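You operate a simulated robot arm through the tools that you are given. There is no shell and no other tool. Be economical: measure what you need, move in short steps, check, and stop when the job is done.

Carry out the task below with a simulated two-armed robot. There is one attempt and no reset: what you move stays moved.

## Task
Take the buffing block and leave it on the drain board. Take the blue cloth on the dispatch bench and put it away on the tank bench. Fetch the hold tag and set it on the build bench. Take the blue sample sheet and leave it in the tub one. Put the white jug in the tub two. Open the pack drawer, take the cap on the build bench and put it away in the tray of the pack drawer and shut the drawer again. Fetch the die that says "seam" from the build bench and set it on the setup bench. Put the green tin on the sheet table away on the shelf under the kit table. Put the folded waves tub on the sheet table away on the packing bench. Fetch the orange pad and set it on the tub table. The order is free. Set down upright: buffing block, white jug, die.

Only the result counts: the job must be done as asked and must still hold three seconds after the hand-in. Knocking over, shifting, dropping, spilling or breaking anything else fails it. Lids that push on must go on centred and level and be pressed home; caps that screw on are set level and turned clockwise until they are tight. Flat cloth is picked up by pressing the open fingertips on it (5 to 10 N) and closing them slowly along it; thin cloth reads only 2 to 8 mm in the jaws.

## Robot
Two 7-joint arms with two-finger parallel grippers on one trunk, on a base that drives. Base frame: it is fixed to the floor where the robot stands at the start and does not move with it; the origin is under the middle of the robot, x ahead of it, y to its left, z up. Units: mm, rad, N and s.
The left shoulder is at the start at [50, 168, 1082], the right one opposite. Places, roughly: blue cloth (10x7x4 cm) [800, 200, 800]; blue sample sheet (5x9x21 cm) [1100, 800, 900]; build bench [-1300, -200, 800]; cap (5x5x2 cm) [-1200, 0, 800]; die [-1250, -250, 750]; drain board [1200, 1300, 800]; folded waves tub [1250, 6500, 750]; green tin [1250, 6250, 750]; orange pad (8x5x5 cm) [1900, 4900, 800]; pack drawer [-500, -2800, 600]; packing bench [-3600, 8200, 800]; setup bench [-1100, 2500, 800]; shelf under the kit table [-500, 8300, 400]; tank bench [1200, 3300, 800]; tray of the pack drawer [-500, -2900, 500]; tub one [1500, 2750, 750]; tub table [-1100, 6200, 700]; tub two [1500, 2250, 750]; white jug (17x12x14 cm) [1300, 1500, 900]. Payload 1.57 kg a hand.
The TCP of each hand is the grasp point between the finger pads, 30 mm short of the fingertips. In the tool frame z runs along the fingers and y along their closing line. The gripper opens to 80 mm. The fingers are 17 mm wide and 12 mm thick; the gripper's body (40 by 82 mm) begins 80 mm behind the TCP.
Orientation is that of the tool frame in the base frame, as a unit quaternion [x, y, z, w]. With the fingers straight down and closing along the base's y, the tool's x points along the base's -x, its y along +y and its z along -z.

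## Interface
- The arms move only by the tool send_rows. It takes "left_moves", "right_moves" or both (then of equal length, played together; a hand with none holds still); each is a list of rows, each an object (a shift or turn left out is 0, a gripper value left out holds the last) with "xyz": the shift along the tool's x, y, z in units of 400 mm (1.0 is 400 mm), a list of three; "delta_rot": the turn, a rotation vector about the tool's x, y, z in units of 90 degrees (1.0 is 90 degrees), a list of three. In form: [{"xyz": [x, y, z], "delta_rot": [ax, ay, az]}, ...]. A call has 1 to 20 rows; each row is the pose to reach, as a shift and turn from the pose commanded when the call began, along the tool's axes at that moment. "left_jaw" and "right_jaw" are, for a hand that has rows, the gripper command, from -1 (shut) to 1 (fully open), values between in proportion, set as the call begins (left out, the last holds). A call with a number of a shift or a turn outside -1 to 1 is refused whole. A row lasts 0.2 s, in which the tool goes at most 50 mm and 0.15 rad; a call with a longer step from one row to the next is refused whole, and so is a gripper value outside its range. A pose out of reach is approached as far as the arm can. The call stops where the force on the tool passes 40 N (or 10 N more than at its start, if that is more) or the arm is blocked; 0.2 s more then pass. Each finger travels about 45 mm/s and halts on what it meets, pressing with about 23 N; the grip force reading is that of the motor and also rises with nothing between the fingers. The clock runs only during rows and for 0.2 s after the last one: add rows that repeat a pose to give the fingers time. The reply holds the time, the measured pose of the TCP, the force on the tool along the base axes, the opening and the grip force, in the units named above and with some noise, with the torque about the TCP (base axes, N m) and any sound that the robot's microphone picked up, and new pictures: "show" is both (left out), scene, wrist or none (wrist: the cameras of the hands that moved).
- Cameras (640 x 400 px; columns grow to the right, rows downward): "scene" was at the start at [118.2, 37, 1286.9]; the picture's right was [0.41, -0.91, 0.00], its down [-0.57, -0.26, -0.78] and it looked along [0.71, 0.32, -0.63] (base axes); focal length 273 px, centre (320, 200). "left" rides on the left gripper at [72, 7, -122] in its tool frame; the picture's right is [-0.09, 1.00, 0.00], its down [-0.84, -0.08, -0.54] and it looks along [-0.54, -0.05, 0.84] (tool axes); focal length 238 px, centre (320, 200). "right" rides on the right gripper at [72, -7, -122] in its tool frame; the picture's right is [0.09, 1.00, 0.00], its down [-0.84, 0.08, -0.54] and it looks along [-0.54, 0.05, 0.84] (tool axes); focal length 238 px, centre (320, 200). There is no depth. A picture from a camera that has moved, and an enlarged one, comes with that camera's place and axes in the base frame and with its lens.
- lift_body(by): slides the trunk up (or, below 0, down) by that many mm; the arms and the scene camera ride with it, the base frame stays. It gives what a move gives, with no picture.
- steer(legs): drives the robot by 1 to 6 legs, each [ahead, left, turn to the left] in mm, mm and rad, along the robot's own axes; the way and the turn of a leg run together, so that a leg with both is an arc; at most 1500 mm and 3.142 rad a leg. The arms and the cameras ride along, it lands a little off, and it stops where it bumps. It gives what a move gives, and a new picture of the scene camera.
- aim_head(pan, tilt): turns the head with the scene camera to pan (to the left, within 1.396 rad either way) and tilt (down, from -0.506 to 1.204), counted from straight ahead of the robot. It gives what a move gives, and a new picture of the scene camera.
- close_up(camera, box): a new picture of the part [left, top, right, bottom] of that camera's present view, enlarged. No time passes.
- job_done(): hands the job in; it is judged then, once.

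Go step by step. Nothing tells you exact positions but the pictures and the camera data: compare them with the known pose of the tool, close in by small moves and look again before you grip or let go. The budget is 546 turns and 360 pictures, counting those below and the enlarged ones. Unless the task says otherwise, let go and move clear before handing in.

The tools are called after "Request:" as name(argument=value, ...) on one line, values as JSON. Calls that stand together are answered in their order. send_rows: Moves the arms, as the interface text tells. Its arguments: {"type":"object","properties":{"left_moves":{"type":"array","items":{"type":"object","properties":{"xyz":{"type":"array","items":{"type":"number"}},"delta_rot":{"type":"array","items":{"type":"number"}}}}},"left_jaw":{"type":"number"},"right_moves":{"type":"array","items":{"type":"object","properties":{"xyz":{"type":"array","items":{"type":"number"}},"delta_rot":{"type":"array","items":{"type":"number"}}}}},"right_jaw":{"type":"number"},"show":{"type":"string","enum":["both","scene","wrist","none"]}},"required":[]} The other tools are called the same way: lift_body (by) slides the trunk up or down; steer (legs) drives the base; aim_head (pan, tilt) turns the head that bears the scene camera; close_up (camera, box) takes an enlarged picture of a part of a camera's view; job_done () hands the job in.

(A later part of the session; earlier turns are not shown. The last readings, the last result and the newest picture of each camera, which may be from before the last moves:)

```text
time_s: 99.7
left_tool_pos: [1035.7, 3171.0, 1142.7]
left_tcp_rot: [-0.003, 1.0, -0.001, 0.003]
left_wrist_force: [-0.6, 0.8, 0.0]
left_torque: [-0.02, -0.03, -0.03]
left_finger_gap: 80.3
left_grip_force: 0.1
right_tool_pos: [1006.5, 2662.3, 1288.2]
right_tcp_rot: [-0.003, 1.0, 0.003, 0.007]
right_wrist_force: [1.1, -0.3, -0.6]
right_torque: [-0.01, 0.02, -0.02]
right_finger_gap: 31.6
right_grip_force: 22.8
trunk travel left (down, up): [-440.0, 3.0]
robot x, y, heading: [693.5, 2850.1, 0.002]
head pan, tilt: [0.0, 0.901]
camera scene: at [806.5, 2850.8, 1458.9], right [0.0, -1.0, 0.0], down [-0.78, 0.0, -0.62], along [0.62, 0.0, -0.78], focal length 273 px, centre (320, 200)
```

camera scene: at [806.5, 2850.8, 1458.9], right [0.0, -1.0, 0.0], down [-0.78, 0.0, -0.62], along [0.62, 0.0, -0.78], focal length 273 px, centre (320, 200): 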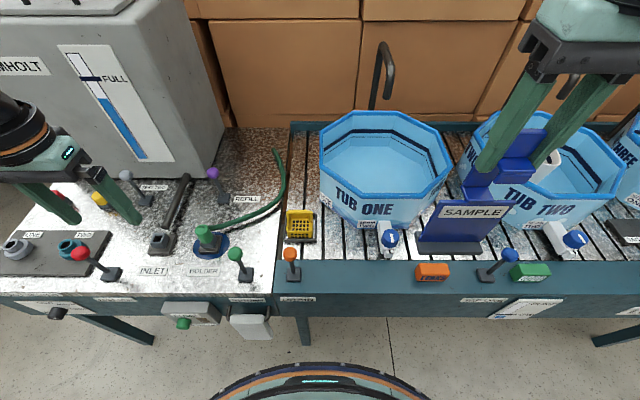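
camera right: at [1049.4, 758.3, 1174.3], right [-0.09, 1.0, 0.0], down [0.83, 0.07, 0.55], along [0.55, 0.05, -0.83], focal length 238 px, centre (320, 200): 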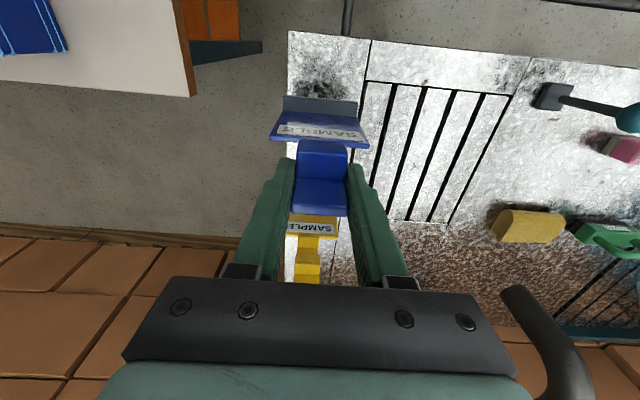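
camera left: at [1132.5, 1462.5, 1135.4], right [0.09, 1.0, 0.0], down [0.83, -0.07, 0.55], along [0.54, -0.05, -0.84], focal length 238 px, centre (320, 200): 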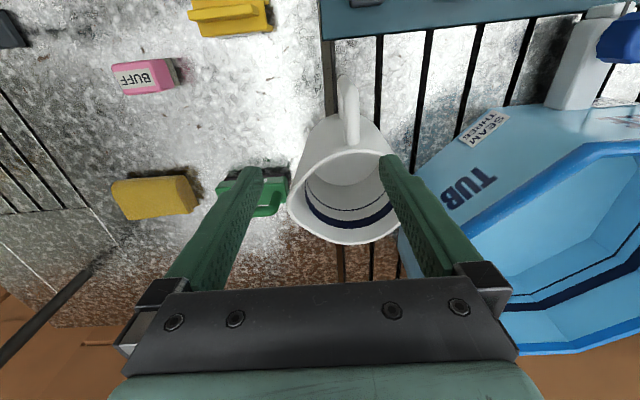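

Tub one is centred at about (1400,2670). I'll edge forward 70 mm and extend the sample over it.

Request:
steer(legs=[[70, 0, 0]])

Request:
send_rows(right_moves=[{"xyz": [-0.1, 0.0, 0.05]}, {"xyz": [-0.2, 0.01, 0.1]}, {"xyz": [-0.3, 0.02, 0.15]}, {"xyz": [-0.4, 0.02, 0.2]}, {"xyz": [-0.5, 0.02, 0.22]}, {"xyz": [-0.6, 0.02, 0.25]}, {"xyz": [-0.67, 0.02, 0.27]}, {"xyz": [-0.67, 0.02, 0.27]}])

```text
time_s: 100.7
left_tool_pos: [1105.3, 3171.2, 1142.8]
left_tcp_rot: [-0.003, 1.0, -0.001, 0.002]
left_wrist_force: [0.3, 0.5, -0.5]
left_torque: [-0.03, -0.01, -0.04]
left_finger_gap: 80.0
left_grip_force: 0.0
right_tool_pos: [1075.7, 2663.2, 1287.3]
right_tcp_rot: [-0.002, 1.0, 0.002, 0.006]
right_wrist_force: [0.5, -0.1, -0.4]
right_torque: [-0.01, 0.02, -0.02]
right_finger_gap: 31.8
right_grip_force: 23.0
trunk travel left (down, up): [-440.0, 3.0]
robot x, y, heading: [760.1, 2848.6, 0.005]
head pan, tilt: [0.0, 0.901]
camera scene: at [876.7, 2851.3, 1458.8], right [0.01, -1.0, 0.0], down [-0.78, 0.0, -0.62], along [0.62, 0.0, -0.78], focal length 273 px, centre (320, 200)
```

scene: 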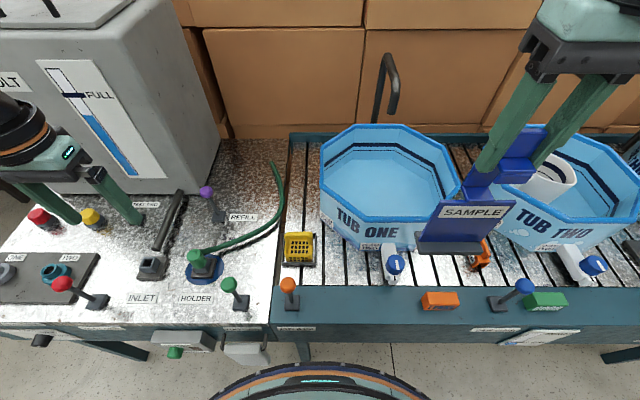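

```text
time_s: 102.5
left_tool_pos: [1103.7, 3172.8, 1144.7]
left_tcp_rot: [-0.002, 1.0, -0.002, 0.003]
left_wrist_force: [-0.6, -0.1, -0.9]
left_torque: [-0.01, -0.01, -0.01]
left_finger_gap: 79.8
left_grip_force: 0.1
right_tool_pos: [1344.9, 2671.2, 1183.8]
right_tcp_rot: [-0.003, 1.0, 0.002, 0.006]
right_wrist_force: [0.4, 0.0, -2.2]
right_torque: [0.01, 0.0, 0.0]
right_finger_gap: 31.7
right_grip_force: 23.1
trunk travel left (down, up): [-440.0, 3.0]
robot x, y, heading: [757.6, 2848.2, 0.009]
head pan, tilt: [0.0, 0.901]
camera scene: at [875.5, 2850.9, 1458.9], right [0.01, -1.0, 0.0], down [-0.78, 0.0, -0.62], along [0.62, 0.0, -0.78], focal length 273 px, centre (320, 200)
camera right: at [1271.0, 2665.0, 1305.3], right [-0.1, 1.0, 0.0], down [0.83, 0.08, 0.55], along [0.55, 0.06, -0.83], focal length 238 px, centre (320, 200)
```

scene: 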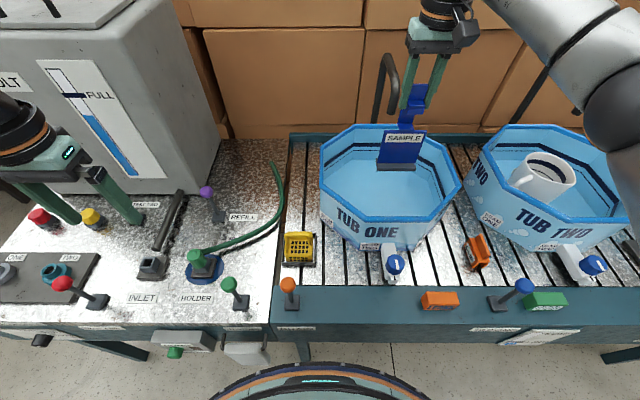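
right: 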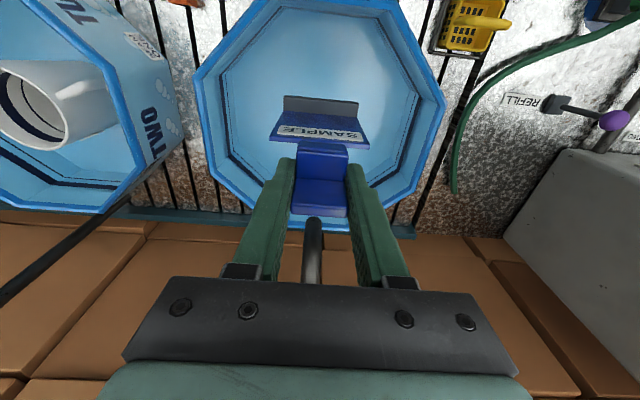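

A tap spout ends near (1413,2685,1130). I'll shift 40 mm to the right and lower the sample into the tub until it touches.

Request:
send_rows(right_moves=[{"xyz": [0.012, -0.05, 0.0]}, {"xyz": [0.012, -0.1, 0.03]}, {"xyz": [0.012, -0.1, 0.13]}, {"xyz": [0.012, -0.1, 0.23]}, {"xyz": [0.012, -0.1, 0.33]}, {"xyz": [0.012, -0.1, 0.41]}, {"xyz": [0.012, -0.1, 0.45]}, {"xyz": [0.012, -0.1, 0.47]}, {"xyz": [0.012, -0.1, 0.485]}, {"xyz": [0.012, -0.1, 0.5]}, {"xyz": [0.012, -0.1, 0.515]}, {"xyz": [0.012, -0.1, 0.53]}, {"xyz": [0.012, -0.1, 0.545]}, {"xyz": [0.012, -0.1, 0.56]}])

```text
time_s: 105.2
left_tool_pos: [1102.4, 3171.2, 1144.2]
left_tcp_rot: [-0.002, 1.0, -0.002, 0.003]
left_wrist_force: [0.5, -0.3, -0.3]
left_torque: [0.0, 0.03, 0.0]
left_finger_gap: 80.3
left_grip_force: 0.0
right_tool_pos: [1344.5, 2634.6, 977.6]
right_tcp_rot: [-0.002, 1.0, 0.006, 0.011]
right_wrist_force: [-4.8, -0.6, 16.0]
right_torque: [0.0, 0.67, -0.01]
right_finger_gap: 31.6
right_grip_force: 23.4
trunk travel left (down, up): [-440.0, 3.0]
robot x, y, heading: [761.5, 2850.9, 0.009]
head pan, tilt: [0.0, 0.901]
stopped in row 13 (right hand): the force on the tool passed its limit (the readings are from after the stop); the commanded pose is now the measured one
camera scene: at [874.5, 2851.6, 1458.7], right [0.0, -1.0, 0.0], down [-0.78, 0.0, -0.62], along [0.62, 0.0, -0.78], focal length 273 px, centre (320, 200)
camera right: at [1270.4, 2627.9, 1097.6], right [-0.1, 1.0, 0.01], down [0.82, 0.08, 0.56], along [0.56, 0.06, -0.83], focal length 238 px, centre (320, 200)
```

scene: 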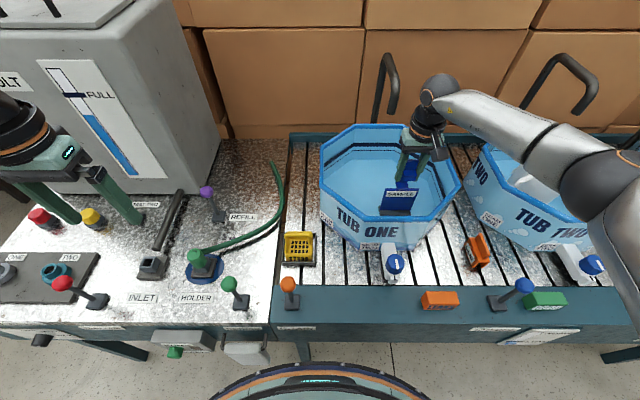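
right: 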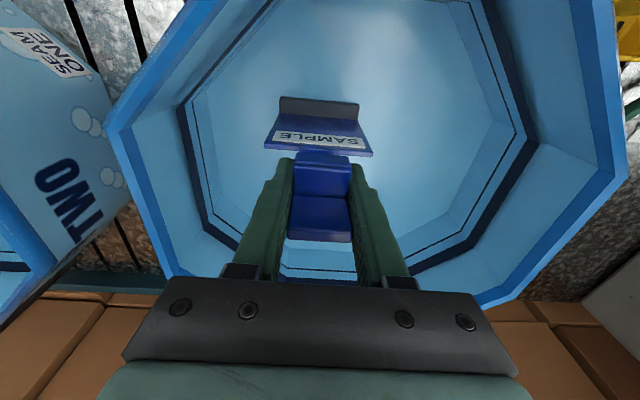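

Seated on the tub floor. I'll release it and rise straight up.

Request:
send_rows(right_moves=[{"xyz": [0, 0, -0.005]}, {"xyz": [0, 0, -0.005]}, {"xyz": [0, 0, -0.005]}, {"xyz": [0, 0, -0.005]}, {"xyz": [0, 0, -0.03]}, {"xyz": [0, 0, -0.12]}, {"xyz": [0, 0, -0.24]}, {"xyz": [0, 0, -0.36]}, {"xyz": [0, 0, -0.48]}, {"xyz": [0.1, 0, -0.52]}, {"xyz": [0.2, 0, -0.52]}, {"xyz": [0.3, 0, -0.52]}, {"xyz": [0.4, 0, -0.52]}, {"xyz": [0.5, 0, -0.52]}, {"xyz": [0.6, 0, -0.52]}], right_jaw=0.6, show="scene")

```text
time_s: 108.4
left_tool_pos: [1102.8, 3171.3, 1144.7]
left_tcp_rot: [-0.002, 1.0, -0.001, 0.003]
left_wrist_force: [-0.3, -0.2, 0.1]
left_torque: [-0.02, -0.02, 0.01]
left_finger_gap: 80.2
left_grip_force: 0.2
right_tool_pos: [1100.6, 2629.5, 1176.8]
right_tcp_rot: [-0.001, 1.0, 0.004, 0.011]
right_wrist_force: [0.2, 0.2, 0.3]
right_torque: [0.01, -0.01, -0.01]
right_finger_gap: 63.9
right_grip_force: 0.0
trunk travel left (down, up): [-440.0, 3.0]
robot x, y, heading: [756.4, 2850.9, 0.007]
head pan, tilt: [0.0, 0.901]
camera scene: at [875.0, 2851.1, 1459.0], right [0.01, -1.0, 0.0], down [-0.78, 0.0, -0.62], along [0.62, 0.0, -0.78], focal length 273 px, centre (320, 200)
```

scene: 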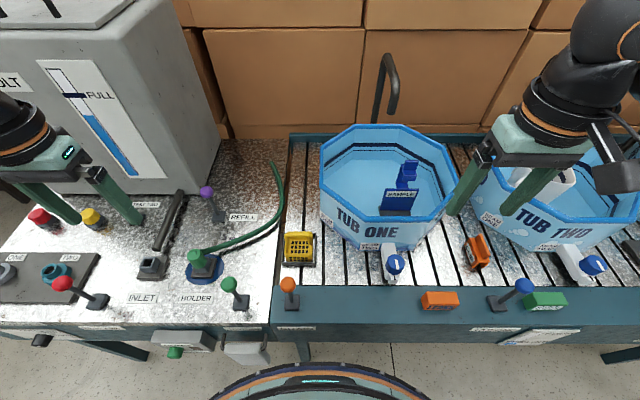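

Blue sample is in tub one. Now I'll go round to the left side of the dispatch bench, facing it, for the cloth and the hold tag.

Request:
steer(legs=[[-120, 0, 0], [0, -1500, 0], [0, -200, 0], [0, 0, -1.571], [250, 0, 0]])

```text
time_s: 123.1
left_tool_pos: [983.3, 572.0, 1142.4]
left_tcp_rot: [0.7, 0.715, -0.003, 0.001]
left_wrist_force: [-0.7, 0.5, 0.1]
left_torque: [0.01, -0.02, -0.01]
left_finger_gap: 79.9
left_grip_force: 0.1
right_tool_pos: [443.9, 567.2, 1176.2]
right_tcp_rot: [0.699, 0.715, -0.003, 0.01]
right_wrist_force: [-0.8, 0.1, 0.1]
right_torque: [0.03, -0.03, 0.01]
right_finger_gap: 64.3
right_grip_force: 0.0
trunk travel left (down, up): [-440.0, 3.0]
robot x, y, heading: [657.4, 905.8, -1.554]
head pan, tilt: [0.0, 0.901]
camera scene: at [658.8, 797.2, 1458.8], right [-1.0, -0.02, 0.0], down [-0.02, 0.78, -0.62], along [0.01, -0.62, -0.78], focal length 273 px, centre (320, 200)
```

scene: 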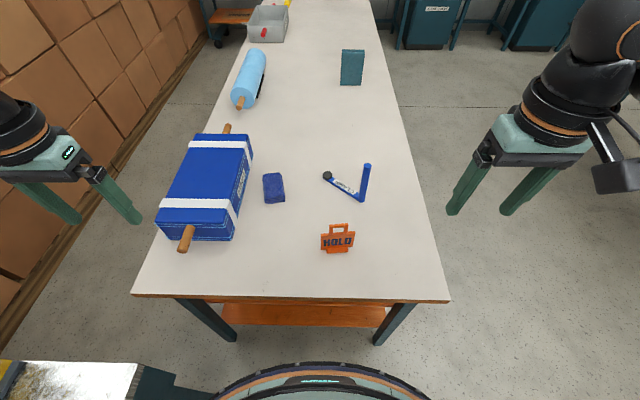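

The cloth is at about (812,240) with its 7 cm side along x, and the tag is nearer. I'll edge forward 40 mm and bring the left hand over the cloth.

Request:
steer(legs=[[40, 0, -0.016]])

Request:
send_rows(left_moves=[{"xyz": [0, -0.1, 0.02]}, {"xyz": [0, -0.2, 0.04]}, {"xyz": [0, -0.3, 0.06]}, {"xyz": [-0.05, -0.4, 0.08]}, {"xyz": [-0.14, -0.42, 0.14]}, {"xyz": [-0.22, -0.42, 0.22]}, {"xyz": [-0.3, -0.42, 0.3]}, {"xyz": [-0.38, -0.42, 0.38]}, {"xyz": [-0.44, -0.42, 0.46]}, {"xyz": [-0.44, -0.42, 0.46]}])

```text
time_s: 124.0
left_tool_pos: [979.2, 526.6, 1142.9]
left_tcp_rot: [0.705, 0.709, -0.003, 0.0]
left_wrist_force: [-0.5, -0.5, 0.1]
left_torque: [0.01, 0.0, -0.01]
left_finger_gap: 80.0
left_grip_force: 0.1
right_tool_pos: [437.7, 530.6, 1176.5]
right_tcp_rot: [0.705, 0.709, -0.003, 0.01]
right_wrist_force: [-0.3, 0.6, -0.3]
right_torque: [0.04, 0.01, -0.01]
right_finger_gap: 64.0
right_grip_force: 0.0
trunk travel left (down, up): [-440.0, 3.0]
robot x, y, heading: [658.1, 870.8, -1.572]
head pan, tilt: [0.0, 0.901]
camera scene: at [657.4, 756.8, 1458.8], right [-1.0, -0.01, 0.0], down [0.0, 0.78, -0.62], along [0.0, -0.62, -0.78], focal length 273 px, centre (320, 200)
```

scene: 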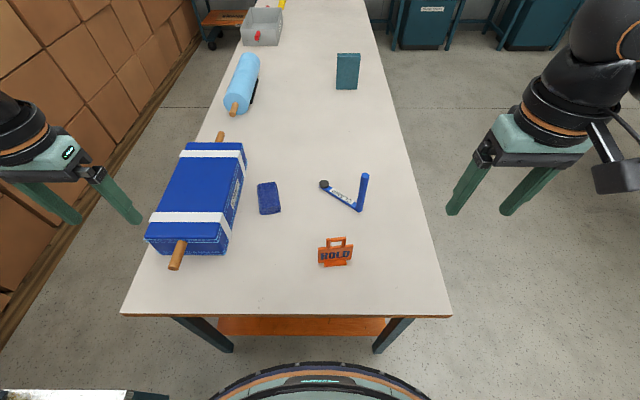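

```text
time_s: 126.2
left_tool_pos: [865.1, 405.3, 1009.8]
left_tcp_rot: [0.705, 0.709, -0.004, 0.001]
left_wrist_force: [0.5, -0.2, -0.3]
left_torque: [0.01, 0.02, -0.02]
left_finger_gap: 80.1
left_grip_force: 0.0
left hand out of reach, approached as far as the arm can: row 7, 8, 9, 10
right_tool_pos: [437.9, 531.8, 1176.7]
right_tcp_rot: [0.706, 0.709, -0.005, 0.01]
right_wrist_force: [0.8, 0.8, 0.6]
right_torque: [0.02, 0.01, 0.01]
right_finger_gap: 63.9
right_grip_force: 0.0
trunk travel left (down, up): [-440.0, 3.0]
robot x, y, heading: [654.8, 876.1, -1.569]
head pan, tilt: [0.0, 0.901]
camera scene: at [657.2, 758.5, 1458.9], right [-1.0, -0.01, 0.0], down [0.0, 0.78, -0.62], along [0.0, -0.62, -0.78], focal length 273 px, centre (320, 200)
camera left: at [872.4, 477.3, 1131.7], right [1.0, -0.09, 0.0], down [-0.07, -0.83, 0.55], along [-0.05, -0.55, -0.84], focal length 238 px, centre (320, 200)
```

scene: 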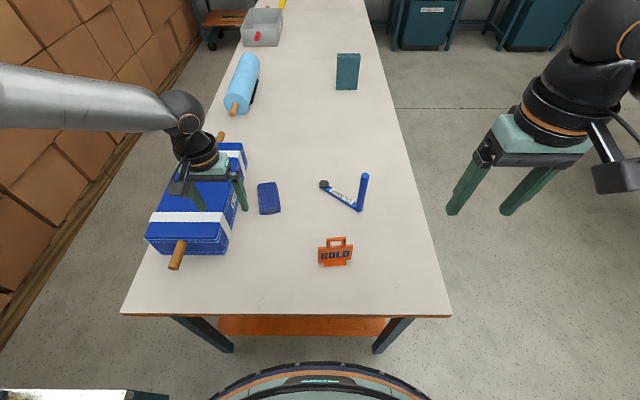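
left: 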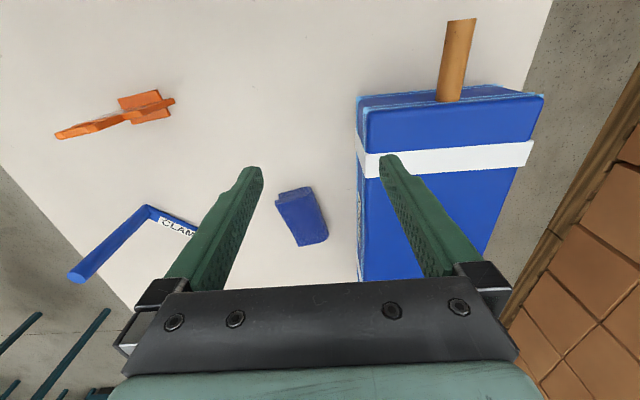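

The left arm stops short again, so I'll test whether a yaw of the tool frees it.

Request:
send_rows(left_moves=[{"delta_rot": [0, 0, 0.09]}, {"delta_rot": [0, 0, 0.18]}, {"delta_rot": [0, 0, 0.27]}, {"xyz": [-0.08, 0, 0], "delta_rot": [0, 0, 0.27]}, {"xyz": [-0.16, 0, 0], "delta_rot": [0, 0, 0.27]}, {"xyz": [-0.24, 0, 0], "delta_rot": [0, 0, 0.27]}, {"xyz": [-0.32, 0, 0], "delta_rot": [0, 0, 0.27]}], show="scene")

```text
time_s: 127.8
left_tool_pos: [909.8, 351.3, 1046.7]
left_tcp_rot: [0.839, 0.545, -0.003, 0.002]
left_wrist_force: [-0.7, -0.3, -0.2]
left_torque: [0.0, 0.0, -0.01]
left_finger_gap: 80.1
left_grip_force: 0.1
left hand out of reach, approached as far as the arm can: row 4, 5, 6, 7
right_tool_pos: [437.2, 531.5, 1177.1]
right_tcp_rot: [0.705, 0.709, -0.004, 0.01]
right_wrist_force: [0.8, 0.3, -0.7]
right_torque: [0.04, 0.0, -0.04]
right_finger_gap: 63.9
right_grip_force: 0.1
trunk travel left (down, up): [-440.0, 3.0]
robot x, y, heading: [659.4, 871.9, -1.563]
head pan, tilt: [0.0, 0.901]
camera scene: at [657.5, 758.4, 1458.9], right [-1.0, -0.01, 0.0], down [0.0, 0.78, -0.62], along [0.0, -0.62, -0.78], focal length 273 px, centre (320, 200)
```

scene: 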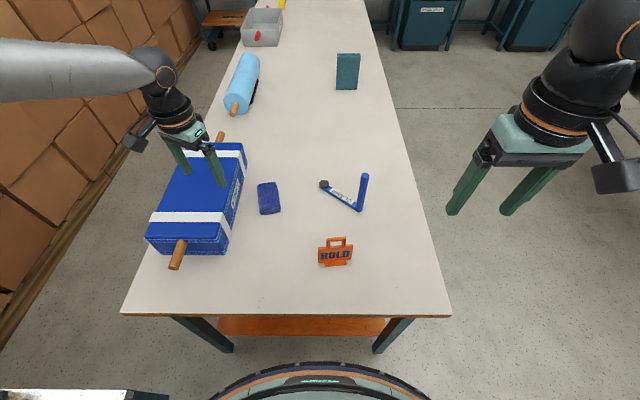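

The arm seems limited when moving inwards because its elbow is far out. I'll bring the left hand in close to the body, which should fold the elbow, and extend from there.

Request:
send_rows(left_moves=[{"xyz": [0.04, -0.08, -0.03], "delta_rot": [0, 0, -0.03]}, {"xyz": [0.08, -0.16, -0.06], "delta_rot": [0, 0, -0.06]}, {"xyz": [0.12, -0.24, -0.09], "delta_rot": [0, 0, -0.09]}, {"xyz": [0.16, -0.32, -0.12], "delta_rot": [0, 0, -0.12]}, {"xyz": [0.2, -0.41, -0.15], "delta_rot": [0, 0, -0.16]}, {"xyz": [0.24, -0.5, -0.18], "delta_rot": [0, 0, -0.2]}, {"xyz": [0.28, -0.58, -0.2], "delta_rot": [0, 0, -0.24]}, {"xyz": [0.305, -0.66, -0.2], "delta_rot": [0, 0, -0.27]}, {"xyz": [0.305, -0.66, -0.2], "delta_rot": [0, 0, -0.27]}], show="scene")

```text
time_s: 129.8
left_tool_pos: [751.8, 561.0, 1127.5]
left_tcp_rot: [0.705, 0.709, -0.003, 0.0]
left_wrist_force: [0.0, -0.1, 0.9]
left_torque: [0.0, 0.01, 0.0]
left_finger_gap: 79.8
left_grip_force: 0.1
left hand out of reach, approached as far as the arm can: row 7, 8, 9
right_tool_pos: [437.9, 530.2, 1176.4]
right_tcp_rot: [0.706, 0.708, -0.004, 0.011]
right_wrist_force: [-0.3, 0.7, 0.7]
right_torque: [0.0, 0.01, -0.02]
right_finger_gap: 64.1
right_grip_force: 0.1
trunk travel left (down, up): [-440.0, 3.0]
robot x, y, heading: [657.2, 874.6, -1.566]
head pan, tilt: [0.0, 0.901]
camera scene: at [657.4, 758.6, 1458.9], right [-1.0, -0.01, 0.0], down [0.0, 0.78, -0.62], along [0.0, -0.62, -0.78], focal length 273 px, centre (320, 200)
```

scene: 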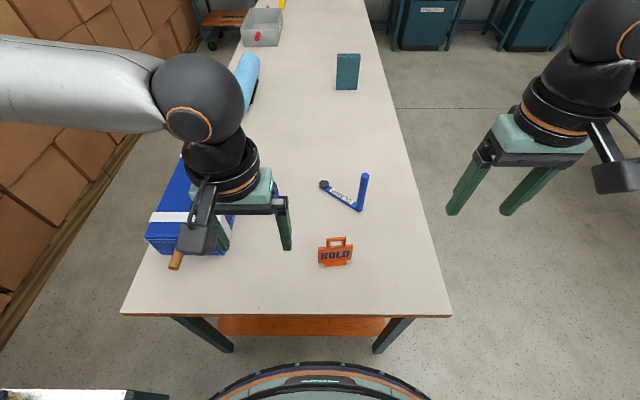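

Request:
send_rows(left_moves=[{"xyz": [0, 0.05, -0.1]}, {"xyz": [-0.04, 0.1, -0.2]}, {"xyz": [-0.1, 0.1, -0.3]}, {"xyz": [-0.2, 0.1, -0.34]}, {"xyz": [-0.24, 0.0, -0.34]}, {"xyz": [-0.24, -0.08, -0.34]}, {"xyz": [-0.24, -0.14, -0.34]}, {"xyz": [-0.24, -0.14, -0.34]}], show="scene")

```text
time_s: 131.6
left_tool_pos: [775.8, 496.1, 1252.2]
left_tcp_rot: [0.705, 0.709, -0.004, 0.001]
left_wrist_force: [-0.7, -0.4, 0.3]
left_torque: [-0.04, -0.03, 0.04]
left_finger_gap: 79.9
left_grip_force: 0.0
left hand out of reach, approached as far as the arm can: row 5, 6, 7, 8
right_tool_pos: [437.5, 531.8, 1177.1]
right_tcp_rot: [0.705, 0.709, -0.003, 0.01]
right_wrist_force: [-0.7, 0.6, -0.6]
right_torque: [-0.02, -0.02, 0.0]
right_finger_gap: 64.0
right_grip_force: 0.0
trunk travel left (down, up): [-440.0, 3.0]
robot x, y, heading: [657.6, 878.9, -1.563]
head pan, tilt: [0.0, 0.901]
camera scene: at [657.1, 759.5, 1459.0], right [-1.0, -0.01, 0.0], down [0.0, 0.78, -0.62], along [0.0, -0.62, -0.78], focal length 273 px, centre (320, 200)
```

scene: 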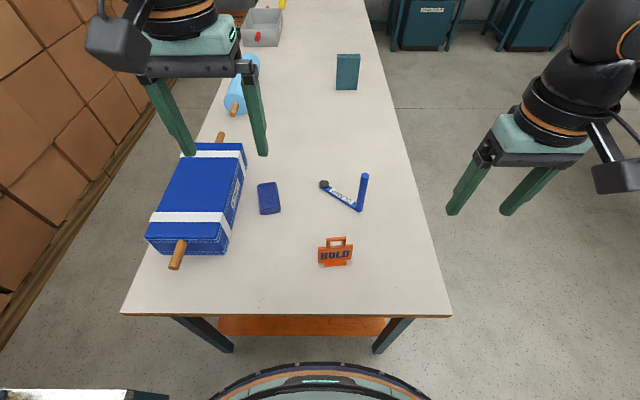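

Request:
send_rows(left_moves=[{"xyz": [0, 0.1, 0.05]}, {"xyz": [0, 0.2, 0.1]}, {"xyz": [-0.04, 0.3, 0.15]}, {"xyz": [-0.1, 0.39, 0.2]}, {"xyz": [-0.18, 0.45, 0.26]}, {"xyz": [-0.26, 0.5, 0.32]}, {"xyz": [-0.34, 0.53, 0.38]}, {"xyz": [-0.42, 0.53, 0.44]}, {"xyz": [-0.5, 0.53, 0.5]}, {"xyz": [-0.545, 0.53, 0.52]}], show="scene")

```text
time_s: 133.8
left_tool_pos: [992.5, 317.2, 1057.5]
left_tcp_rot: [0.706, 0.708, -0.003, 0.001]
left_wrist_force: [-0.4, 0.4, 0.1]
left_torque: [-0.02, 0.03, -0.01]
left_finger_gap: 80.0
left_grip_force: 0.0
left hand out of reach, approached as far as the arm can: row 9, 10
right_tool_pos: [438.2, 531.6, 1176.1]
right_tcp_rot: [0.705, 0.709, -0.004, 0.01]
right_wrist_force: [0.1, 0.0, 0.0]
right_torque: [0.03, 0.01, -0.02]
right_finger_gap: 63.8
right_grip_force: 0.0
trunk travel left (down, up): [-440.0, 3.0]
robot x, y, heading: [659.8, 875.4, -1.569]
head pan, tilt: [0.0, 0.901]
camera scene: at [657.4, 758.1, 1458.9], right [-1.0, -0.01, 0.0], down [0.0, 0.78, -0.62], along [0.0, -0.62, -0.78], focal length 273 px, centre (320, 200)
```

scene: 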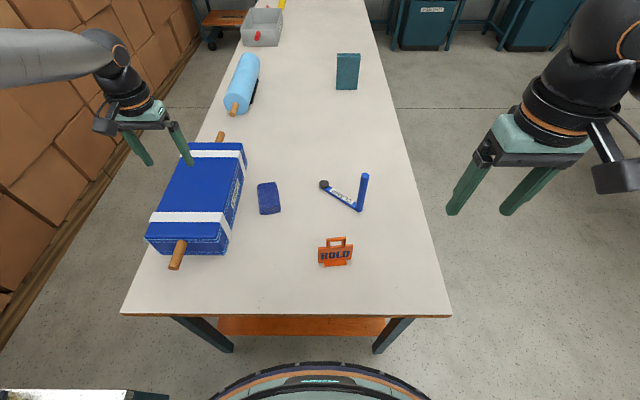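

I'll try to re-seat the elbow by yawing the tool a long way, so that the wrist joint saturates and the forearm has to swing.

Request:
send_rows(left_moves=[{"xyz": [0.1, -0.03, -0.05], "delta_rot": [0, 0, -0.09]}, {"xyz": [0.2, -0.06, -0.1], "delta_rot": [0, 0, -0.18]}, {"xyz": [0.27, -0.08, -0.2], "delta_rot": [0, 0, -0.27]}, {"xyz": [0.27, -0.08, -0.3], "delta_rot": [0, 0, -0.36]}, {"xyz": [0.27, -0.08, -0.3], "delta_rot": [0, 0, -0.45]}, {"xyz": [0.27, -0.08, -0.3], "delta_rot": [0, 0, -0.54]}, {"xyz": [0.27, -0.08, -0.3], "delta_rot": [0, 0, -0.63]}, {"xyz": [0.27, -0.08, -0.3], "delta_rot": [0, 0, -0.72]}, {"xyz": [0.27, -0.08, -0.3], "delta_rot": [0, 0, -0.81]}, {"xyz": [0.27, -0.08, -0.3], "delta_rot": [0, 0, -0.9]}, {"xyz": [0.27, -0.08, -0.3], "delta_rot": [0, 0, -0.99]}], show="scene")

```text
time_s: 136.2
left_tool_pos: [961.3, 425.6, 1179.6]
left_tcp_rot: [0.004, 1.0, -0.002, -0.002]
left_wrist_force: [0.1, 0.1, 0.1]
left_torque: [0.03, 0.01, 0.01]
left_finger_gap: 80.0
left_grip_force: 0.1
right_tool_pos: [436.5, 530.9, 1176.5]
right_tcp_rot: [0.705, 0.709, -0.005, 0.01]
right_wrist_force: [-0.5, -0.3, 0.2]
right_torque: [-0.01, 0.02, 0.02]
right_finger_gap: 64.1
right_grip_force: 0.1
trunk travel left (down, up): [-440.0, 3.0]
robot x, y, heading: [657.3, 873.7, -1.57]
head pan, tilt: [0.0, 0.901]
camera scene: at [657.4, 758.4, 1458.9], right [-1.0, -0.01, 0.0], down [0.0, 0.78, -0.62], along [0.0, -0.62, -0.78], focal length 273 px, centre (320, 200)
```

scene: 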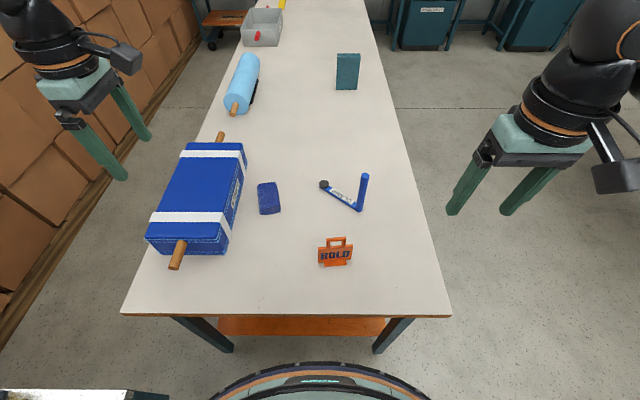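

Request:
send_rows(left_moves=[{"delta_rot": [0, 0, -0.09]}, {"delta_rot": [0, 0, -0.18]}, {"delta_rot": [0, 0, -0.27]}, {"delta_rot": [0, 0, -0.36]}, {"delta_rot": [0, 0, -0.45]}, {"delta_rot": [0, 0, -0.54]}, {"delta_rot": [0, 0, -0.63]}, {"delta_rot": [0, 0, -0.72]}, {"delta_rot": [0, 0, -0.81]}, {"delta_rot": [0, 0, -0.9]}, {"delta_rot": [0, 0, -0.99]}], show="scene")

```text
time_s: 138.6
left_tool_pos: [1072.7, 427.6, 1169.7]
left_tcp_rot: [-0.689, 0.725, 0.01, -0.016]
left_wrist_force: [-0.7, -0.1, -0.2]
left_torque: [-0.01, 0.01, 0.0]
left_finger_gap: 80.0
left_grip_force: 0.1
left hand out of reach, approached as far as the arm can: row 8, 9, 10, 11
right_tool_pos: [438.3, 531.5, 1177.2]
right_tcp_rot: [0.705, 0.709, -0.004, 0.01]
right_wrist_force: [0.5, -0.3, -0.5]
right_torque: [0.02, -0.01, 0.01]
right_finger_gap: 63.8
right_grip_force: 0.0
trunk travel left (down, up): [-440.0, 3.0]
robot x, y, heading: [655.0, 872.5, -1.563]
head pan, tilt: [0.0, 0.901]
camera scene: at [657.9, 758.4, 1458.9], right [-1.0, 0.0, 0.0], down [0.0, 0.78, -0.62], along [0.0, -0.62, -0.78], focal length 273 px, centre (320, 200)
```

scene: 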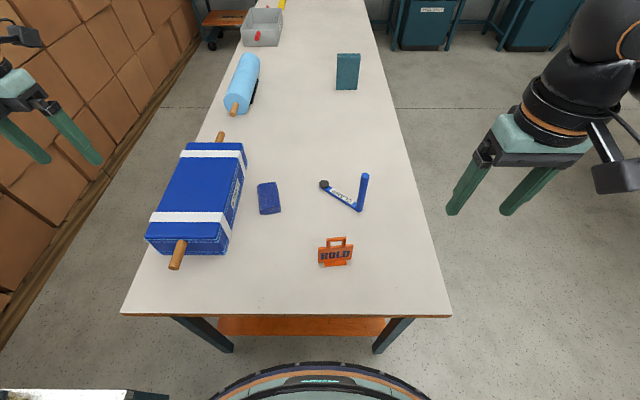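

Request:
send_rows(left_moves=[{"xyz": [0, 0.06, 0], "delta_rot": [0, 0, 0.09]}, {"xyz": [0, 0.12, 0], "delta_rot": [0, 0, 0.18]}, {"xyz": [0, 0.18, 0], "delta_rot": [0, 0, 0.27]}, {"xyz": [0, 0.24, 0], "delta_rot": [0, 0, 0.36]}, {"xyz": [0, 0.3, 0], "delta_rot": [0, 0, 0.45]}, {"xyz": [0, 0.36, 0], "delta_rot": [0, 0, 0.54]}, {"xyz": [0, 0.42, 0], "delta_rot": [0, 0, 0.63]}, {"xyz": [0, 0.48, 0], "delta_rot": [0, 0, 0.72]}, {"xyz": [0, 0.54, 0], "delta_rot": [0, 0, 0.81]}, {"xyz": [0, 0.6, 0], "delta_rot": [0, 0, 0.9]}, {"xyz": [0, 0.65, 0], "delta_rot": [0, 0, 0.99]}], show="scene")

```text
time_s: 140.9
left_tool_pos: [809.5, 432.4, 1171.8]
left_tcp_rot: [0.007, 1.0, -0.003, -0.002]
left_wrist_force: [0.1, 0.4, 0.3]
left_torque: [0.01, -0.01, 0.02]
left_finger_gap: 80.0
left_grip_force: 0.0
right_tool_pos: [438.4, 531.2, 1176.6]
right_tcp_rot: [0.705, 0.709, -0.004, 0.011]
right_wrist_force: [0.2, -0.2, 0.7]
right_torque: [0.03, -0.02, -0.03]
right_finger_gap: 64.0
right_grip_force: 0.0
trunk travel left (down, up): [-440.0, 3.0]
robot x, y, heading: [658.4, 870.5, -1.568]
head pan, tilt: [0.0, 0.901]
camera scene: at [657.3, 758.1, 1458.9], right [-1.0, -0.01, 0.0], down [0.0, 0.78, -0.62], along [0.0, -0.62, -0.78], focal length 273 px, centre (320, 200)
```

scene: 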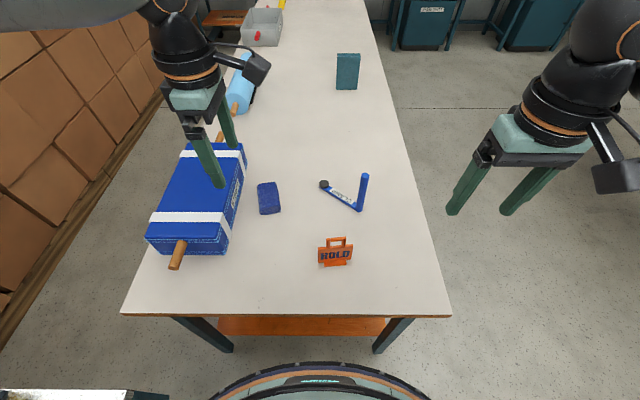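

The hand now goes further in without complaint. I'll yaw back and extend towards the cloth.

Request:
send_rows(left_moves=[{"xyz": [0, -0.03, 0.04], "delta_rot": [0, 0, 0.09]}, {"xyz": [0, -0.06, 0.08], "delta_rot": [0, 0, 0.18]}, {"xyz": [0, -0.1, 0.12], "delta_rot": [0, 0, 0.27]}, {"xyz": [0, -0.14, 0.16], "delta_rot": [0, 0, 0.36]}, {"xyz": [0, -0.18, 0.2], "delta_rot": [0, 0, 0.45]}, {"xyz": [0, -0.22, 0.24], "delta_rot": [0, 0, 0.54]}, {"xyz": [0, -0.26, 0.28], "delta_rot": [0, 0, 0.63]}, {"xyz": [0, -0.3, 0.32], "delta_rot": [0, 0, 0.72]}, {"xyz": [0, -0.34, 0.36], "delta_rot": [0, 0, 0.81]}, {"xyz": [0, -0.38, 0.4], "delta_rot": [0, 0, 0.9]}, {"xyz": [0, -0.42, 0.42], "delta_rot": [0, 0, 0.99]}, {"xyz": [0, -0.42, 0.42], "delta_rot": [0, 0, 0.99]}])

```text
time_s: 143.6
left_tool_pos: [881.1, 365.9, 1056.3]
left_tcp_rot: [0.706, 0.708, -0.004, 0.002]
left_wrist_force: [-0.8, -0.9, -0.3]
left_torque: [0.01, 0.01, -0.02]
left_finger_gap: 79.9
left_grip_force: 0.1
left hand out of reach, approached as far as the arm can: row 3, 4, 5, 6, 7, 8, 9, 10, 11, 12
right_tool_pos: [437.9, 531.5, 1177.6]
right_tcp_rot: [0.705, 0.709, -0.004, 0.01]
right_wrist_force: [0.8, 0.2, -0.3]
right_torque: [-0.01, 0.02, -0.02]
right_finger_gap: 64.2
right_grip_force: 0.1
trunk travel left (down, up): [-440.0, 3.0]
robot x, y, heading: [657.5, 871.9, -1.571]
head pan, tilt: [0.0, 0.901]
camera scene: at [657.4, 758.4, 1458.9], right [-1.0, -0.01, 0.0], down [0.0, 0.78, -0.62], along [0.0, -0.62, -0.78], focal length 273 px, centre (320, 200)
camera left: at [888.8, 437.2, 1176.6], right [1.0, -0.09, 0.0], down [-0.07, -0.83, 0.55], along [-0.05, -0.55, -0.84], focal length 238 px, centre (320, 200)
```

scene: 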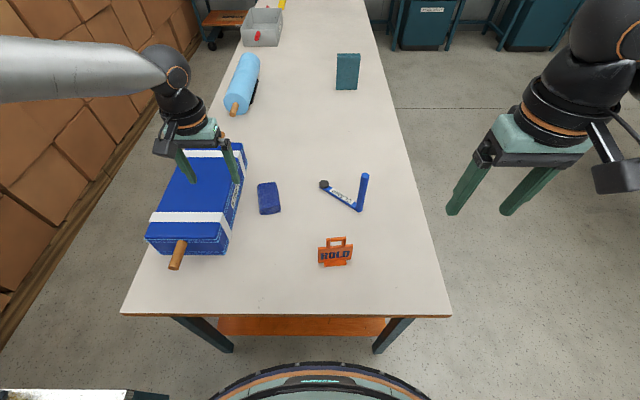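
left: 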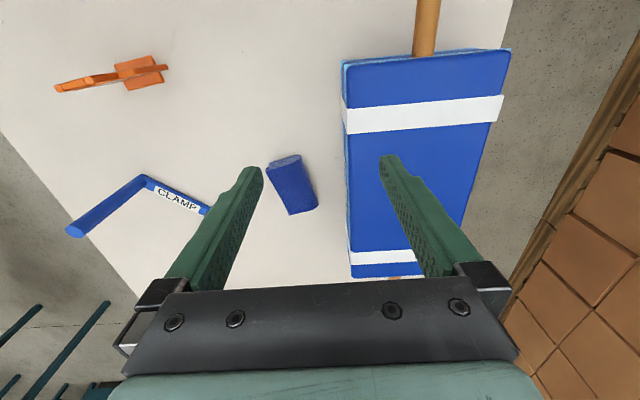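

I think the left wrist's roll joint is at its limit for this yaw, and turning counter-clockwise gives more range. I'll turn the left hand by −180° (the jaws are symmetric) and extend again.

Request:
send_rows(left_moves=[{"delta_rot": [0, 0, -0.09]}, {"xyz": [0, -0.02, 0], "delta_rot": [0, 0, -0.18]}, {"xyz": [0, -0.04, 0], "delta_rot": [0, 0, -0.27]}, {"xyz": [0, -0.06, 0], "delta_rot": [0, 0, -0.36]}, {"xyz": [0, -0.08, 0], "delta_rot": [0, 0, -0.45]}, {"xyz": [0, -0.1, 0], "delta_rot": [0, 0, -0.54]}, {"xyz": [0, -0.12, 0], "delta_rot": [0, 0, -0.63]}, {"xyz": [-0.04, -0.14, 0], "delta_rot": [0, 0, -0.72]}, {"xyz": [-0.08, -0.16, 0], "delta_rot": [0, 0, -0.81]}, {"xyz": [-0.12, -0.17, 0], "delta_rot": [0, 0, -0.9]}, {"xyz": [-0.16, -0.17, 0], "delta_rot": [0, 0, -0.99]}], show="none")

Request:
send_rows(left_moves=[{"delta_rot": [0, 0, -0.09]}, {"xyz": [0, -0.02, 0], "delta_rot": [0, 0, -0.18]}, {"xyz": [0, -0.04, 0], "delta_rot": [0, 0, -0.27]}, {"xyz": [0, -0.06, 0], "delta_rot": [0, 0, -0.36]}, {"xyz": [0, -0.08, 0], "delta_rot": [0, 0, -0.45]}, {"xyz": [0, -0.08, 0], "delta_rot": [0, 0, -0.54]}, {"xyz": [0, -0.08, 0], "delta_rot": [0, 0, -0.63]}, {"xyz": [0, -0.08, 0], "delta_rot": [0, 0, -0.72]}, {"xyz": [0, -0.08, 0], "delta_rot": [0, 0, -0.81]}, {"xyz": [0, -0.08, 0], "delta_rot": [0, 0, -0.9]}, {"xyz": [0, -0.08, 0], "delta_rot": [0, 0, -0.99]}])

```text
time_s: 145.9
left_tool_pos: [866.6, 367.3, 1078.8]
left_tcp_rot: [0.004, 1.0, -0.003, -0.002]
left_wrist_force: [-0.5, 0.2, -0.2]
left_torque: [0.02, -0.03, -0.02]
left_finger_gap: 80.0
left_grip_force: 0.1
left hand out of reach, approached as far as the arm can: row 2, 3, 4, 5, 6, 7, 8, 9, 10, 11
right_tool_pos: [437.5, 531.2, 1176.8]
right_tcp_rot: [0.705, 0.709, -0.004, 0.01]
right_wrist_force: [0.2, -0.7, -0.4]
right_torque: [0.01, -0.03, 0.01]
right_finger_gap: 64.1
right_grip_force: 0.1
trunk travel left (down, up): [-440.0, 3.0]
robot x, y, heading: [660.1, 869.8, -1.566]
head pan, tilt: [0.0, 0.901]
```

```text
time_s: 148.3
left_tool_pos: [1052.3, 356.8, 1059.1]
left_tcp_rot: [-0.682, 0.731, 0.019, -0.027]
left_wrist_force: [-0.1, -0.2, 0.1]
left_torque: [0.0, 0.03, -0.02]
left_finger_gap: 80.1
left_grip_force: 0.0
left hand out of reach, approached as far as the arm can: row 2, 3, 4, 5, 6, 7, 8, 9, 10, 11
right_tool_pos: [437.9, 530.5, 1177.3]
right_tcp_rot: [0.705, 0.709, -0.005, 0.01]
right_wrist_force: [-0.1, 0.5, -0.3]
right_torque: [0.02, 0.01, 0.0]
right_finger_gap: 63.9
right_grip_force: 0.0
trunk travel left (down, up): [-440.0, 3.0]
robot x, y, heading: [656.8, 870.7, -1.564]
head pan, tilt: [0.0, 0.901]
camera scene: at [657.9, 758.9, 1459.0], right [-1.0, 0.0, 0.0], down [0.0, 0.78, -0.62], along [0.0, -0.62, -0.78], focal length 273 px, centre (320, 200)
camera left: at [1049.2, 285.8, 1181.9], right [-0.99, 0.16, 0.06], down [0.17, 0.84, 0.52], along [0.03, 0.52, -0.85], focal length 238 px, centre (320, 200)
```

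scene: 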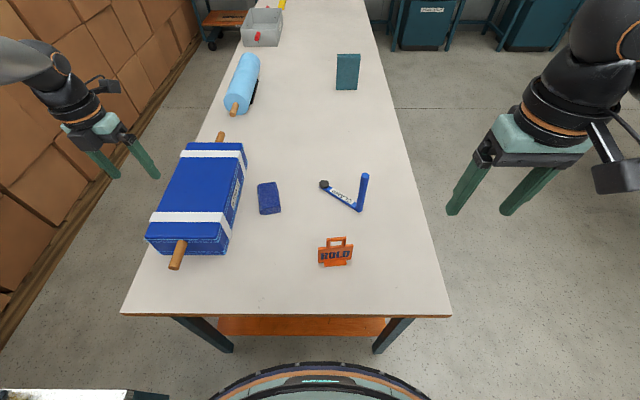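
left: 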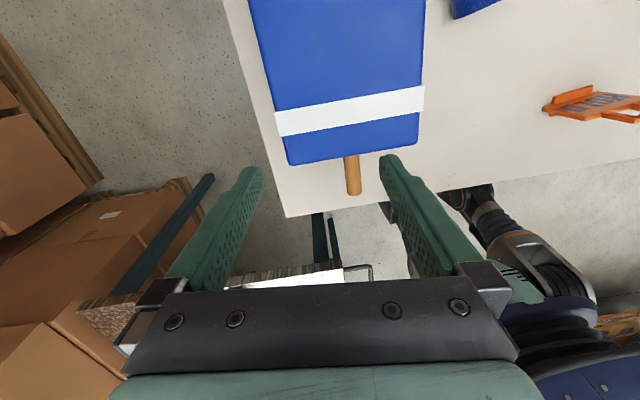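

The left upper arm seems pinned outward, so that arm only works well out to its side. The right arm works. If I turn the robot about 1 rad to its left here, the right shoulder swings towards the cloth. I'll tuck the left hand first.

Request:
send_rows(left_moves=[{"xyz": [-0.03, 0, -0.03], "delta_rot": [0, 0, 0.09]}, {"xyz": [-0.06, 0, -0.06], "delta_rot": [0, 0, 0.18]}, {"xyz": [-0.1, 0, -0.09], "delta_rot": [0, 0, 0.27]}, {"xyz": [-0.14, 0, -0.12], "delta_rot": [0, 0, 0.36]}, {"xyz": [-0.18, 0, -0.15], "delta_rot": [0, 0, 0.45]}, {"xyz": [-0.22, 0, -0.18], "delta_rot": [0, 0, 0.54]}, {"xyz": [-0.26, 0, -0.2], "delta_rot": [0, 0, 0.63]}, {"xyz": [-0.28, 0, -0.22], "delta_rot": [0, 0, 0.72]}, {"xyz": [-0.28, 0.0, -0.24], "delta_rot": [0, 0, 0.81]}, {"xyz": [-0.28, 0.0, -0.26], "delta_rot": [0, 0, 0.9]}, {"xyz": [-0.28, 0.0, -0.28], "delta_rot": [0, 0, 0.99]}], show="none")

Request:
send_rows(left_moves=[{"delta_rot": [0, 0, 0.09]}, {"delta_rot": [0, 0, 0.18]}, {"delta_rot": [0, 0, 0.27]}, {"delta_rot": [0, 0, 0.36]}, {"delta_rot": [0, 0, 0.45]}, {"delta_rot": [0, 0, 0.54]}, {"delta_rot": [0, 0, 0.63]}, {"delta_rot": [0, 0, 0.72]}, {"delta_rot": [0, 0, 0.81]}, {"delta_rot": [0, 0, 0.9]}, {"delta_rot": [0, 0, 0.99]}], show="none")

Request:
steer(legs=[[0, 30, 0], [0, 0, 1.0]])

```text
time_s: 150.8
left_tool_pos: [1068.2, 469.0, 1174.5]
left_tcp_rot: [0.028, 0.999, -0.005, -0.033]
left_wrist_force: [0.3, -0.3, 0.0]
left_torque: [0.03, 0.02, 0.03]
left_finger_gap: 79.9
left_grip_force: 0.0
right_tool_pos: [437.8, 531.3, 1176.2]
right_tcp_rot: [0.705, 0.709, -0.005, 0.01]
right_wrist_force: [0.4, 0.1, -0.2]
right_torque: [0.01, 0.02, 0.03]
right_finger_gap: 64.0
right_grip_force: 0.1
trunk travel left (down, up): [-440.0, 3.0]
robot x, y, heading: [657.6, 870.3, -1.569]
head pan, tilt: [0.0, 0.901]
```

```text
time_s: 153.2
left_tool_pos: [1068.4, 469.7, 1173.5]
left_tcp_rot: [0.721, 0.692, -0.027, -0.019]
left_wrist_force: [-0.1, 0.2, -0.3]
left_torque: [0.02, 0.0, 0.03]
left_finger_gap: 80.1
left_grip_force: 0.0
right_tool_pos: [436.4, 531.9, 1177.1]
right_tcp_rot: [0.705, 0.709, -0.005, 0.01]
right_wrist_force: [-0.1, 0.3, -0.1]
right_torque: [-0.02, 0.02, 0.01]
right_finger_gap: 63.8
right_grip_force: 0.0
trunk travel left (down, up): [-440.0, 3.0]
robot x, y, heading: [654.9, 873.8, -1.567]
head pan, tilt: [0.0, 0.901]
```

```text
time_s: 156.5
left_tool_pos: [1247.3, 1001.8, 1173.2]
left_tcp_rot: [0.3, 0.953, -0.033, -0.004]
left_wrist_force: [-0.4, 0.9, 0.1]
left_torque: [0.0, 0.01, -0.02]
left_finger_gap: 80.2
left_grip_force: 0.2
right_tool_pos: [855.7, 503.1, 1176.3]
right_tcp_rot: [0.278, 0.96, 0.001, 0.011]
right_wrist_force: [-0.4, -0.8, -0.3]
right_torque: [0.01, 0.01, -0.01]
right_finger_gap: 63.9
right_grip_force: 0.1
trunk travel left (down, up): [-440.0, 3.0]
robot x, y, heading: [692.4, 871.7, -0.567]
head pan, tilt: [0.0, 0.901]
camera scene: at [784.3, 812.3, 1458.9], right [-0.54, -0.84, 0.0], down [-0.66, 0.42, -0.62], along [0.52, -0.33, -0.78], focal length 273 px, centre (320, 200)
```

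scene: 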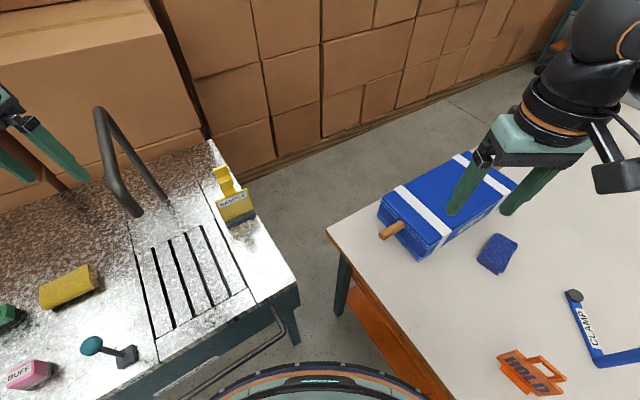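

The cloth centre is about (818,240), its long axis turned about 11°. I'll bring the right hand above it with the jaws across its 7 cm side.

Request:
send_rows(right_moves=[{"xyz": [-0.03, -0.067, 0.06], "delta_rot": [0, 0, 0.058]}, {"xyz": [-0.06, -0.135, 0.12], "delta_rot": [0, 0, 0.116]}, {"xyz": [-0.09, -0.202, 0.18], "delta_rot": [0, 0, 0.174]}, {"xyz": [-0.12, -0.269, 0.25], "delta_rot": [0, 0, 0.232]}, {"xyz": [-0.15, -0.337, 0.32], "delta_rot": [0, 0, 0.29]}, {"xyz": [-0.18, -0.404, 0.39], "delta_rot": [0, 0, 0.348]}, {"xyz": [-0.21, -0.471, 0.46], "delta_rot": [0, 0, 0.406]}, {"xyz": [-0.24, -0.54, 0.53], "delta_rot": [0, 0, 0.464]}, {"xyz": [-0.27, -0.606, 0.59], "delta_rot": [0, 0, 0.519]}, {"xyz": [-0.27, -0.606, 0.59], "delta_rot": [0, 0, 0.519]}], right_jaw=1)

```text
time_s: 158.7
left_tool_pos: [1247.2, 1001.2, 1173.5]
left_tcp_rot: [0.3, 0.953, -0.032, -0.003]
left_wrist_force: [0.1, 0.0, 0.2]
left_torque: [-0.05, -0.01, 0.0]
left_finger_gap: 80.2
left_grip_force: 0.0
right_tool_pos: [821.4, 240.3, 939.7]
right_tcp_rot: [0.637, 0.77, 0.005, 0.01]
right_wrist_force: [-1.1, 0.0, -0.7]
right_torque: [-0.02, -0.01, -0.01]
right_finger_gap: 80.1
right_grip_force: 0.1
trunk travel left (down, up): [-440.0, 3.0]
robot x, y, heading: [686.7, 872.3, -0.567]
head pan, tilt: [0.0, 0.901]
camera scene: at [784.2, 812.5, 1458.9], right [-0.54, -0.84, 0.0], down [-0.66, 0.42, -0.62], along [0.52, -0.33, -0.78], focal length 273 px, centre (320, 200)
camera right: at [799.1, 311.3, 1061.8], right [0.96, 0.28, 0.02], down [0.22, -0.8, 0.55], along [0.17, -0.52, -0.83], focal length 238 px, centre (320, 200)
```

scene: 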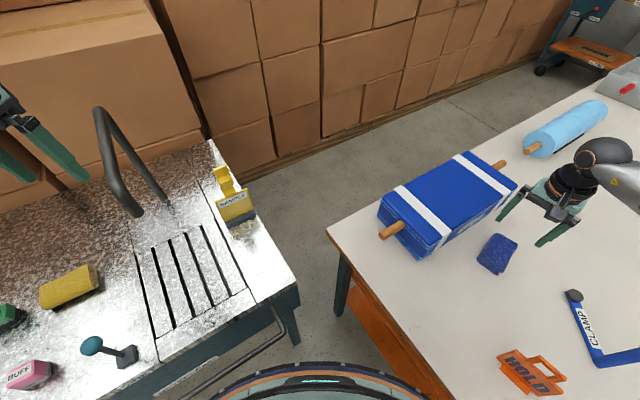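
right: 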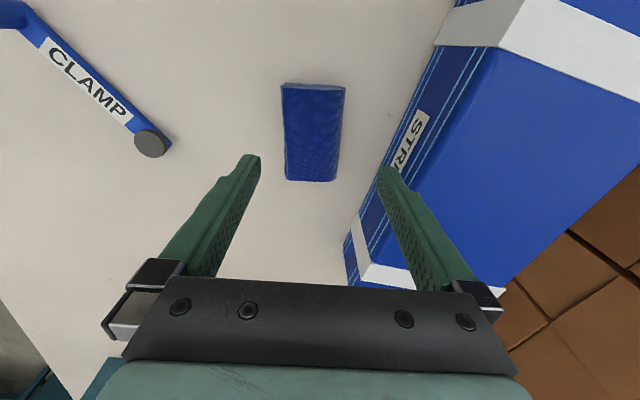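

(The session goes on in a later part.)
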